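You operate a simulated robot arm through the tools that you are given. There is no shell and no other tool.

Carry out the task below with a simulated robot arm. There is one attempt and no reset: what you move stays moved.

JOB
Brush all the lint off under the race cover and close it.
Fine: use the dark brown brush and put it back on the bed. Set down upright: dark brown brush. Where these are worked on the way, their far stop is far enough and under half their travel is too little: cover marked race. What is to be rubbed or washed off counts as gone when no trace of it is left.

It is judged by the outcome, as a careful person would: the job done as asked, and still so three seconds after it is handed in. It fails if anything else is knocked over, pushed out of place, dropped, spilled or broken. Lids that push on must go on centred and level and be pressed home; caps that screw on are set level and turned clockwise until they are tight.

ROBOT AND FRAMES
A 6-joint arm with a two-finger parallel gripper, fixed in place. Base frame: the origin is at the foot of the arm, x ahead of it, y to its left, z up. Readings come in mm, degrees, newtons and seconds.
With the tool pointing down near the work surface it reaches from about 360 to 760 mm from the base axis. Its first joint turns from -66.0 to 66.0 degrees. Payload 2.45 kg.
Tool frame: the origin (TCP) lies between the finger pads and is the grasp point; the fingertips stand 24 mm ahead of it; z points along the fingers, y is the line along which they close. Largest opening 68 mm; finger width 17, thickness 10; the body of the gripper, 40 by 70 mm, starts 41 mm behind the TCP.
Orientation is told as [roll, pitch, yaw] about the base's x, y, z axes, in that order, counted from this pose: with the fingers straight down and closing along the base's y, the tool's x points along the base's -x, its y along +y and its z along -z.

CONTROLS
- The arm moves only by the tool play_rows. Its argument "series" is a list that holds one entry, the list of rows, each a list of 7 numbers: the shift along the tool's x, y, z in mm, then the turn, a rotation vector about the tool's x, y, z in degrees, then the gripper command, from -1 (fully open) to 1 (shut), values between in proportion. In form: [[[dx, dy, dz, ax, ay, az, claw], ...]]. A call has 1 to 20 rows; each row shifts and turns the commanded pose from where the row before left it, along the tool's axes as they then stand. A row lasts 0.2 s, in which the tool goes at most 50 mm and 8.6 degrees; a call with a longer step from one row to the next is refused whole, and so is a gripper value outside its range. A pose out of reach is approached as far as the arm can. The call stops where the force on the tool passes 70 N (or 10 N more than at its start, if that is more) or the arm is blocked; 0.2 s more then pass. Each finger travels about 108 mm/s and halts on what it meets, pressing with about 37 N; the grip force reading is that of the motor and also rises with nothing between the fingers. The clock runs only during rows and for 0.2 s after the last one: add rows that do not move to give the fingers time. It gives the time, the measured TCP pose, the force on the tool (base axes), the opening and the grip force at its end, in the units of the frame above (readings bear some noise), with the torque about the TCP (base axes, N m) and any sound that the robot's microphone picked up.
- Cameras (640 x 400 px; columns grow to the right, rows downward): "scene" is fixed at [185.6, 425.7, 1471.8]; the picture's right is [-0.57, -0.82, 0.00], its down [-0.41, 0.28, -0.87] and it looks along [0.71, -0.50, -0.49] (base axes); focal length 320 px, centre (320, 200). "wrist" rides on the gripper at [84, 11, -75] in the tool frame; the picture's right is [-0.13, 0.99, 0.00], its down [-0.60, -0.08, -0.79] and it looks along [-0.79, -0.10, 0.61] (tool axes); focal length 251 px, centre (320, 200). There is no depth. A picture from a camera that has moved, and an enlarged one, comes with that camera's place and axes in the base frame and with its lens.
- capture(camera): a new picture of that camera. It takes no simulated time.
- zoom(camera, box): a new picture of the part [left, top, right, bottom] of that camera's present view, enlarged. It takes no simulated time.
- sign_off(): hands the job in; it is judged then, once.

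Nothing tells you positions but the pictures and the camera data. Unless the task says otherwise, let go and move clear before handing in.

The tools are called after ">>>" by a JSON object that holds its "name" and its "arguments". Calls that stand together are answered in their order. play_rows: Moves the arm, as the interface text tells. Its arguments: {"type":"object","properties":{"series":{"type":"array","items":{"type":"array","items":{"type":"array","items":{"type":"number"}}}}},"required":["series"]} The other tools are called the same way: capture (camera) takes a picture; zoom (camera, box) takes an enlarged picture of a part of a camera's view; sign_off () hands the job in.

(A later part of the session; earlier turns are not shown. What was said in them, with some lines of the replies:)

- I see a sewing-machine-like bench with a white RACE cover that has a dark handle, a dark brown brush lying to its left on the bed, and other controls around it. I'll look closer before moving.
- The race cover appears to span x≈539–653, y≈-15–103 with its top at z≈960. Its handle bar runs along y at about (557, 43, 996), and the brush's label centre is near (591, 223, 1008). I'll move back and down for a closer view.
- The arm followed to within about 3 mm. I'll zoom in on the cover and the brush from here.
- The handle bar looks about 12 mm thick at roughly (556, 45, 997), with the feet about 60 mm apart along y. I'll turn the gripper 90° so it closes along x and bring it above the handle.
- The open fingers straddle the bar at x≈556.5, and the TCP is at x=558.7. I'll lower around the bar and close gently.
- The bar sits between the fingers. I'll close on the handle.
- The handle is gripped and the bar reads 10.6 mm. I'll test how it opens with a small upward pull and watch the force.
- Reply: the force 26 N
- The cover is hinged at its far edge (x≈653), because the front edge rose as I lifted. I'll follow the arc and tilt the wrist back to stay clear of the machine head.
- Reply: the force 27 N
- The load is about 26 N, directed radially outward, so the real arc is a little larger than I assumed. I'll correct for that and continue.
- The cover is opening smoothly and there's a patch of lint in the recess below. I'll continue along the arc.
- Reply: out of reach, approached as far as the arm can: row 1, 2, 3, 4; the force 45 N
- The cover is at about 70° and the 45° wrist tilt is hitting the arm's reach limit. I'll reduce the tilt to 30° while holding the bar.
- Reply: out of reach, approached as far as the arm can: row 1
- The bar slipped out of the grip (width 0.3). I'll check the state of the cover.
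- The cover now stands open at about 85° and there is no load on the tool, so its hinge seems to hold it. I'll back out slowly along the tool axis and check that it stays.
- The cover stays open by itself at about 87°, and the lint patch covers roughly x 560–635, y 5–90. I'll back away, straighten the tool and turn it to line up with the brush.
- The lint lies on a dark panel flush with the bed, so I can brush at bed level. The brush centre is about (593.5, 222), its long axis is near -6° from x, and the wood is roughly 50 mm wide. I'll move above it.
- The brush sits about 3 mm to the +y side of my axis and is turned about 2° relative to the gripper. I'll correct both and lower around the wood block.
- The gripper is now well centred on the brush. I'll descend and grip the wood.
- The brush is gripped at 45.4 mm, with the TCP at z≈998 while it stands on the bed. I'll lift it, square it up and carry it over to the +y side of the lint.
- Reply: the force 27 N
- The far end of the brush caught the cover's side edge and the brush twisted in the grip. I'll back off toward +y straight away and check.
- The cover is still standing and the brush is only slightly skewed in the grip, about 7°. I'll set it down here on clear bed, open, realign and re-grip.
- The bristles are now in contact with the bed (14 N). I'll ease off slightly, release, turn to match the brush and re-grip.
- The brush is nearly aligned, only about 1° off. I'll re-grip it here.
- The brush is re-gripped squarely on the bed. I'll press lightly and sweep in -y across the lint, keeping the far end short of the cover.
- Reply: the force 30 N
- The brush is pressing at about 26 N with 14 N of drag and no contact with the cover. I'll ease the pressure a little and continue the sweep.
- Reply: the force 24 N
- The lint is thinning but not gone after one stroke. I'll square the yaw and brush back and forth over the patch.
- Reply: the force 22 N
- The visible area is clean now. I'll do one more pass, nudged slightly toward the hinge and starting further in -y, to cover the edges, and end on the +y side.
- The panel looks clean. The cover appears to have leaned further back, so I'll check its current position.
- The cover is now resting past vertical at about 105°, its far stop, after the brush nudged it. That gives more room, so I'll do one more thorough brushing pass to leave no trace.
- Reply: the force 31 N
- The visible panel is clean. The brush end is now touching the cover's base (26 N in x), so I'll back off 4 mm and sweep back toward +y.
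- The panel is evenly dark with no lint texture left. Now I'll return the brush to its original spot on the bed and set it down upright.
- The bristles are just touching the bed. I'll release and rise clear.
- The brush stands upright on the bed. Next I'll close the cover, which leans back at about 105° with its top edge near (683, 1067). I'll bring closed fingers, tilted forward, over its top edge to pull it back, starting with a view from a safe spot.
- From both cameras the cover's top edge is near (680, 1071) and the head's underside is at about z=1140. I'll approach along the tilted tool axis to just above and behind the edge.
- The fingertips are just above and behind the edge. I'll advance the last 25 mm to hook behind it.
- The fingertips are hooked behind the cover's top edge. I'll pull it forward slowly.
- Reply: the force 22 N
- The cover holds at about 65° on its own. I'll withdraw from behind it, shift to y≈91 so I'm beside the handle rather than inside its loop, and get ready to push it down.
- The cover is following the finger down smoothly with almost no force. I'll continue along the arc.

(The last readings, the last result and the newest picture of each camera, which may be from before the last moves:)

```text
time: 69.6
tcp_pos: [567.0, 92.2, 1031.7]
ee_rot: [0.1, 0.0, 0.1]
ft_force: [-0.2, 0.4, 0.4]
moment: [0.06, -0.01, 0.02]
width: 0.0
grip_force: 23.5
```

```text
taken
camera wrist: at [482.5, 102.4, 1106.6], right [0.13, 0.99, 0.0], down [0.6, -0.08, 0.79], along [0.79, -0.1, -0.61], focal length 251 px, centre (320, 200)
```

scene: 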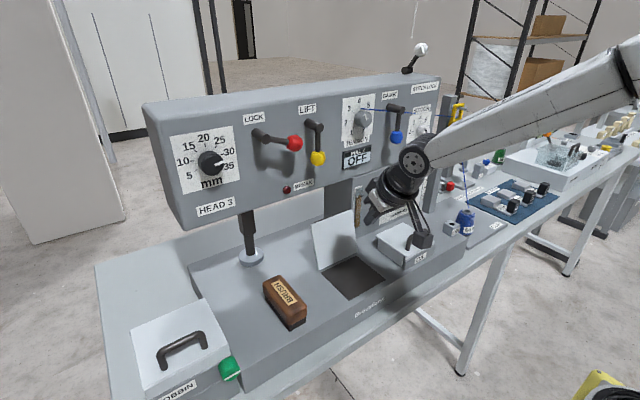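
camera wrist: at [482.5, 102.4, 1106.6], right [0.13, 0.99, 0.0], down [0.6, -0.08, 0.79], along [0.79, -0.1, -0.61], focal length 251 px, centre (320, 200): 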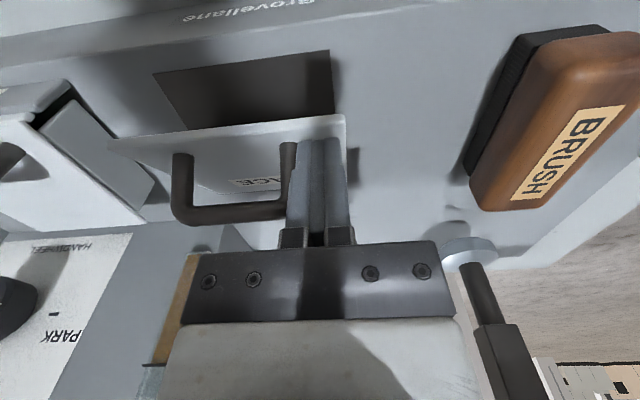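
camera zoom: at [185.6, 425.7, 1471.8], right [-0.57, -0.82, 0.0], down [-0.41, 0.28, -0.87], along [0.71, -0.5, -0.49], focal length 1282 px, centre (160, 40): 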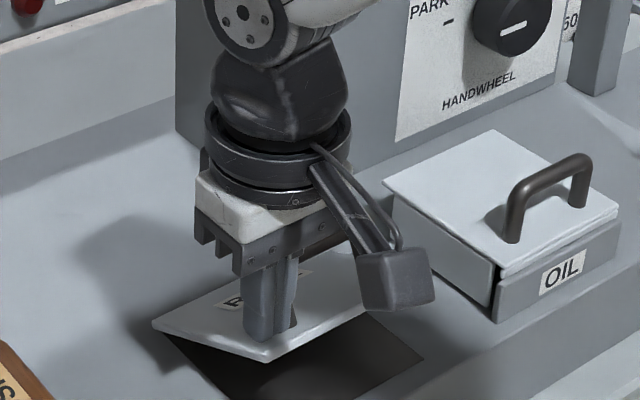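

>>> {"name": "play_rows", "arguments": {"series": [[[3.5, 0, 8.7, 0, 0, 0, 1], [3.5, 0, 8.7, 0, 0, 0, 1], [1.7, 0, 7.4, 0, 0, 0, 1], [1.7, 0, 7.4, 0, 0, 0, 1], [0.7, 0, 5, 0, 0, 0, 1], [0, 0, 0, 0, 0, 0, 1]]]}}

>>> {"name": "zoom", "arguments": {"camera": "scene", "box": [280, 210, 440, 310]}}

```text
time: 71.0
tcp_pos: [556.8, 92.3, 995.7]
ee_rot: [0.0, -0.1, 0.1]
ft_force: [-2.2, 5.0, 0.7]
moment: [0.01, 0.02, 0.0]
width: 0.0
grip_force: 23.8
```

```text
4.00 times, centred on (360, 260) of scene
camera zoom: at [185.6, 425.8, 1471.7], right [-0.57, -0.82, 0.0], down [-0.41, 0.28, -0.87], along [0.71, -0.5, -0.49], focal length 1282 px, centre (160, -40)
```

zoom: 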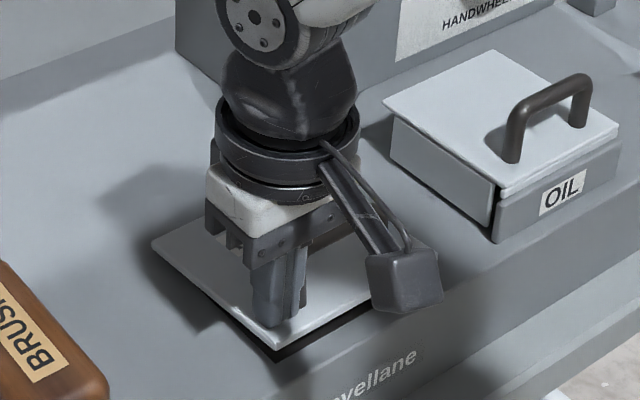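

The cover is about 6° from closed. I'll press it down gently the rest of the way.

>>> {"name": "play_rows", "arguments": {"series": [[[0.5, 1, 4, 0, 0, 0, 1], [0.3, 0, 3, 0, 0, 0, 1], [0, 0, 2, 0, 0, 0, 1], [0, 0, 0, 0, 0, 0, 1]]]}}

>>> {"name": "zoom", "arguments": {"camera": "scene", "box": [280, 210, 440, 310]}}

```text
time: 72.0
tcp_pos: [555.0, 93.4, 984.5]
ee_rot: [0.2, -0.1, 0.2]
ft_force: [0.7, 0.5, -0.2]
moment: [-0.03, -0.02, 0.01]
width: 0.0
grip_force: 23.4
```

```text
4.00 times, centred on (360, 260) of scene
camera zoom: at [185.6, 425.7, 1471.8], right [-0.57, -0.82, 0.0], down [-0.41, 0.28, -0.87], along [0.71, -0.5, -0.49], focal length 1282 px, centre (160, -40)
```

zoom: 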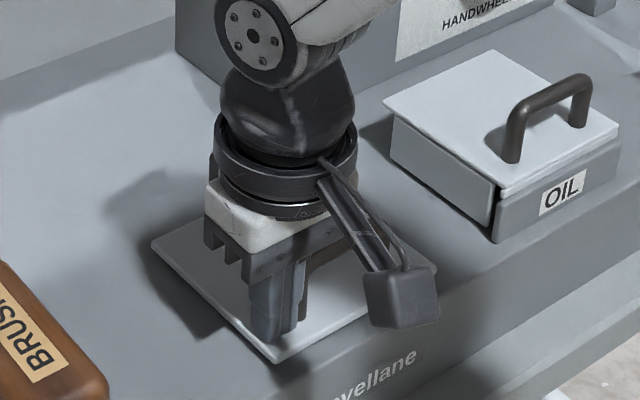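

>>> {"name": "play_rows", "arguments": {"series": [[[0, 0, 1.2, 0, 0, 0, 1], [0, 0, 0, 0, 0, 0, 1]]]}}

```text
time: 72.6
tcp_pos: [555.1, 91.6, 983.2]
ee_rot: [0.2, 0.0, 0.1]
ft_force: [-0.1, -0.5, 0.9]
moment: [-0.02, -0.02, -0.02]
width: 0.0
grip_force: 24.0
```

>>> {"name": "play_rows", "arguments": {"series": [[[0, 0, 1.2, 0, 0, 0, 1], [0, 0, 0, 0, 0, 0, 1]]]}}

```text
time: 73.2
tcp_pos: [555.2, 92.5, 983.7]
ee_rot: [0.2, -0.2, 0.0]
ft_force: [0.1, -0.5, 0.3]
moment: [0.01, 0.04, -0.02]
width: 0.0
grip_force: 24.0
```

>>> {"name": "play_rows", "arguments": {"series": [[[0, 0, 1.2, 0, 0, 0, 1], [0, 0, 0, 0, 0, 0, 1]]]}}

>>> {"name": "zoom", "arguments": {"camera": "scene", "box": [310, 240, 406, 300]}}

```text
time: 73.8
tcp_pos: [555.2, 92.8, 980.7]
ee_rot: [0.1, 0.0, 0.0]
ft_force: [1.0, -0.4, 4.0]
moment: [0.0, 0.0, 0.0]
width: 0.0
grip_force: 23.4
```

```text
6.67 times, centred on (358, 270) of scene
camera zoom: at [185.6, 425.6, 1471.8], right [-0.57, -0.82, 0.0], down [-0.41, 0.28, -0.87], along [0.71, -0.5, -0.49], focal length 2136 px, centre (67, -267)
```

zoom: 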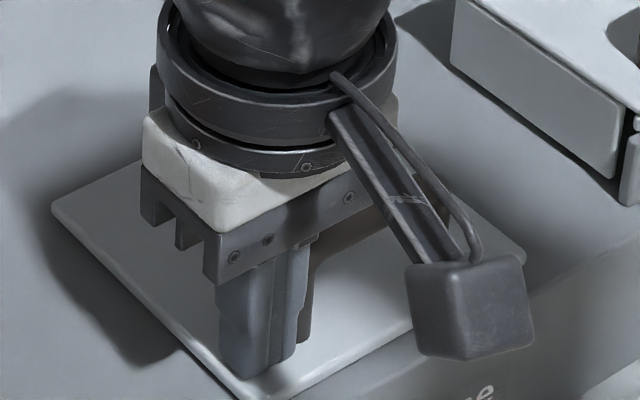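

>>> {"name": "play_rows", "arguments": {"series": [[[0, 0, 1.0, 0, 0, 0, 1], [0, 0, 0, 0, 0, 0, 1]]]}}

```text
time: 74.4
tcp_pos: [555.0, 93.1, 980.7]
ee_rot: [0.0, -0.1, 0.1]
ft_force: [1.1, -2.5, 15.8]
moment: [-0.13, -0.05, 0.05]
width: 0.0
grip_force: 23.4
```

The cover is seating firmly at 16 N. I'll give a last small press, then rise clear and check.

>>> {"name": "play_rows", "arguments": {"series": [[[0, 0, 1.0, 0, 0, 0, 1], [0, 0, 0, 0, 0, 0, 1], [0, 0, -3, 0, 0, 0, 1], [0, 0, -20, 0, 0, 0, 1], [5, 0, -35, 0, 0, 0, 1], [10, 0, -40, 0, 0, 0, 1], [20, 0, -40, 0, 0, 0, 1], [20, -20, -30, 0, 0, 0, 1], [0, 0, 0, 0, 0, 0, 1]]]}}

>>> {"name": "capture", "arguments": {"camera": "wrist"}}

>>> {"name": "capture", "arguments": {"camera": "scene"}}

>>> {"name": "zoom", "arguments": {"camera": "scene", "box": [230, 230, 410, 340]}}

```text
time: 76.4
tcp_pos: [499.6, 71.7, 1149.9]
ee_rot: [0.1, 0.0, 0.1]
ft_force: [-0.4, 0.1, 0.2]
moment: [0.01, 0.01, 0.01]
width: 0.0
grip_force: 23.7
```

```text
taken
camera wrist: at [414.8, 83.0, 1224.3], right [0.13, 0.99, 0.0], down [0.6, -0.08, 0.79], along [0.79, -0.1, -0.61], focal length 251 px, centre (320, 200)
```

wrist: 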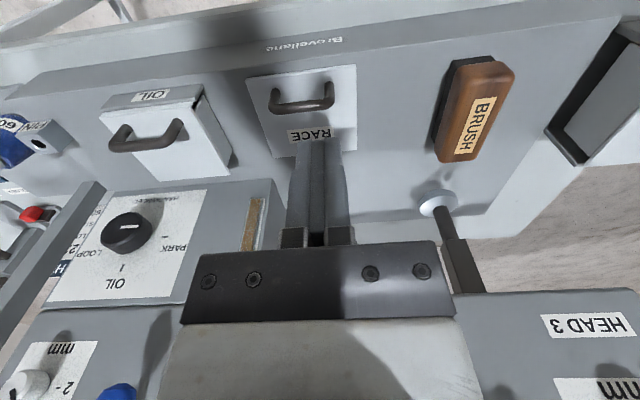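

```text
taken
```

scene: 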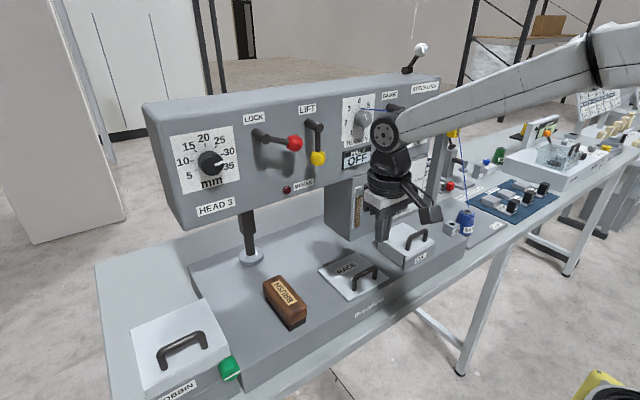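

```text
3.56 times, centred on (320, 285) of scene
camera zoom: at [185.6, 425.7, 1471.8], right [-0.57, -0.82, 0.0], down [-0.41, 0.28, -0.87], along [0.71, -0.5, -0.49], focal length 1140 px, centre (320, -102)
```

zoom: 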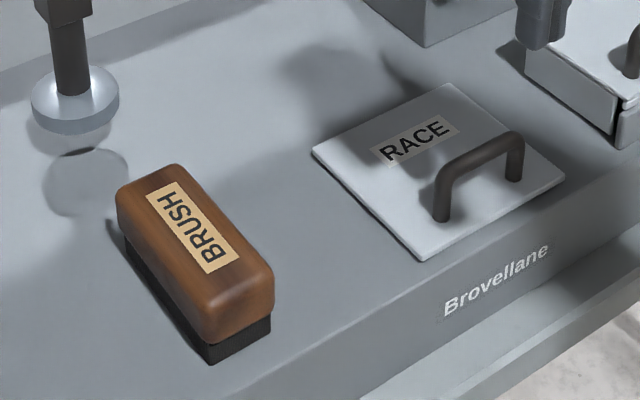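

The cover looks closed and the brush stands upright. I'll compare it against the original closed view.

>>> {"name": "zoom", "arguments": {"camera": "scene", "box": [300, 235, 420, 310]}}

>>> {"name": "zoom", "arguments": {"camera": "wrist", "box": [220, 40, 380, 170]}}

>>> {"name": "zoom", "arguments": {"camera": "scene", "box": [340, 80, 580, 230]}}

```text
5.33 times, centred on (360, 272) of scene
camera zoom: at [185.6, 425.7, 1471.8], right [-0.57, -0.82, 0.0], down [-0.41, 0.28, -0.87], along [0.71, -0.5, -0.49], focal length 1709 px, centre (107, -187)
```

zoom: 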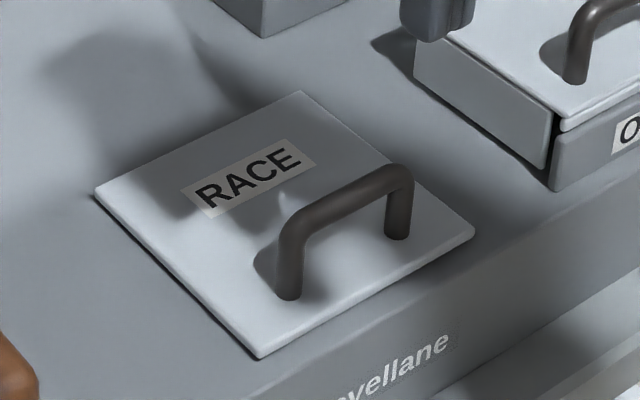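

```text
3.08 times, centred on (300, 105) of wrist
camera zoom: at [414.8, 83.0, 1224.3], right [0.13, 0.99, 0.0], down [0.6, -0.08, 0.79], along [0.79, -0.1, -0.61], focal length 774 px, centre (382, 492)
```

zoom: 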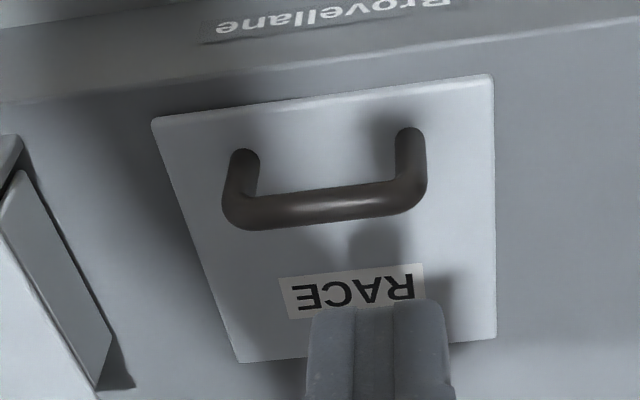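

```text
2.67 times, centred on (460, 155) of scene
camera zoom: at [185.6, 425.7, 1471.8], right [-0.57, -0.82, 0.0], down [-0.41, 0.28, -0.87], along [0.71, -0.5, -0.49], focal length 855 px, centre (-53, 320)
```

zoom: 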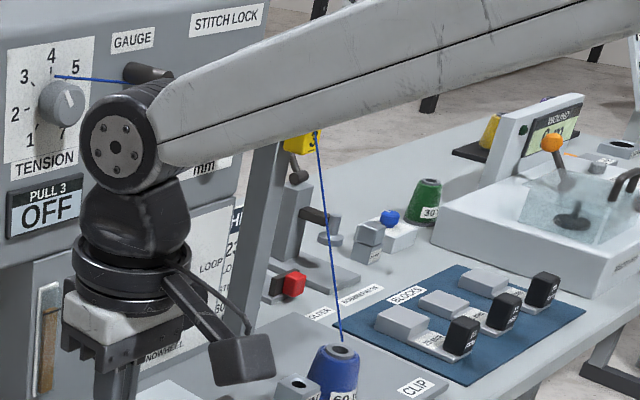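

The cover matches its original closed position exactly, the panel underneath was brushed clean, and the brush stands upright on the bed. Everything else is where it was and the arm is clear, so I'm handing in.

>>> {"name": "sign_off", "arguments": {}}

```text
The job is handed in.
```

I brushed the lint off under the race cover with the dark brown brush, closed the cover, and handed the job in. I haven't seen how it was judged.

- **Lint:** I made at least five strokes with the brush. In the last close views before closing, the panel under the cover was evenly dark with no lint showing.
- **Cover:** It is closed, and its corners line up with the first picture. I pressed it down until it seated firmly. While brushing, the brush end nudged the cover from about 87° to just over 100° open.
- **Brush:** It stands upright on the bed, at about the spot it came from.
- **Slip on the way:** The brush caught the cover's edge once and twisted slightly in the grip. I set it down, re-gripped it and carried on. I saw no damage, and nothing else in the pictures had moved.
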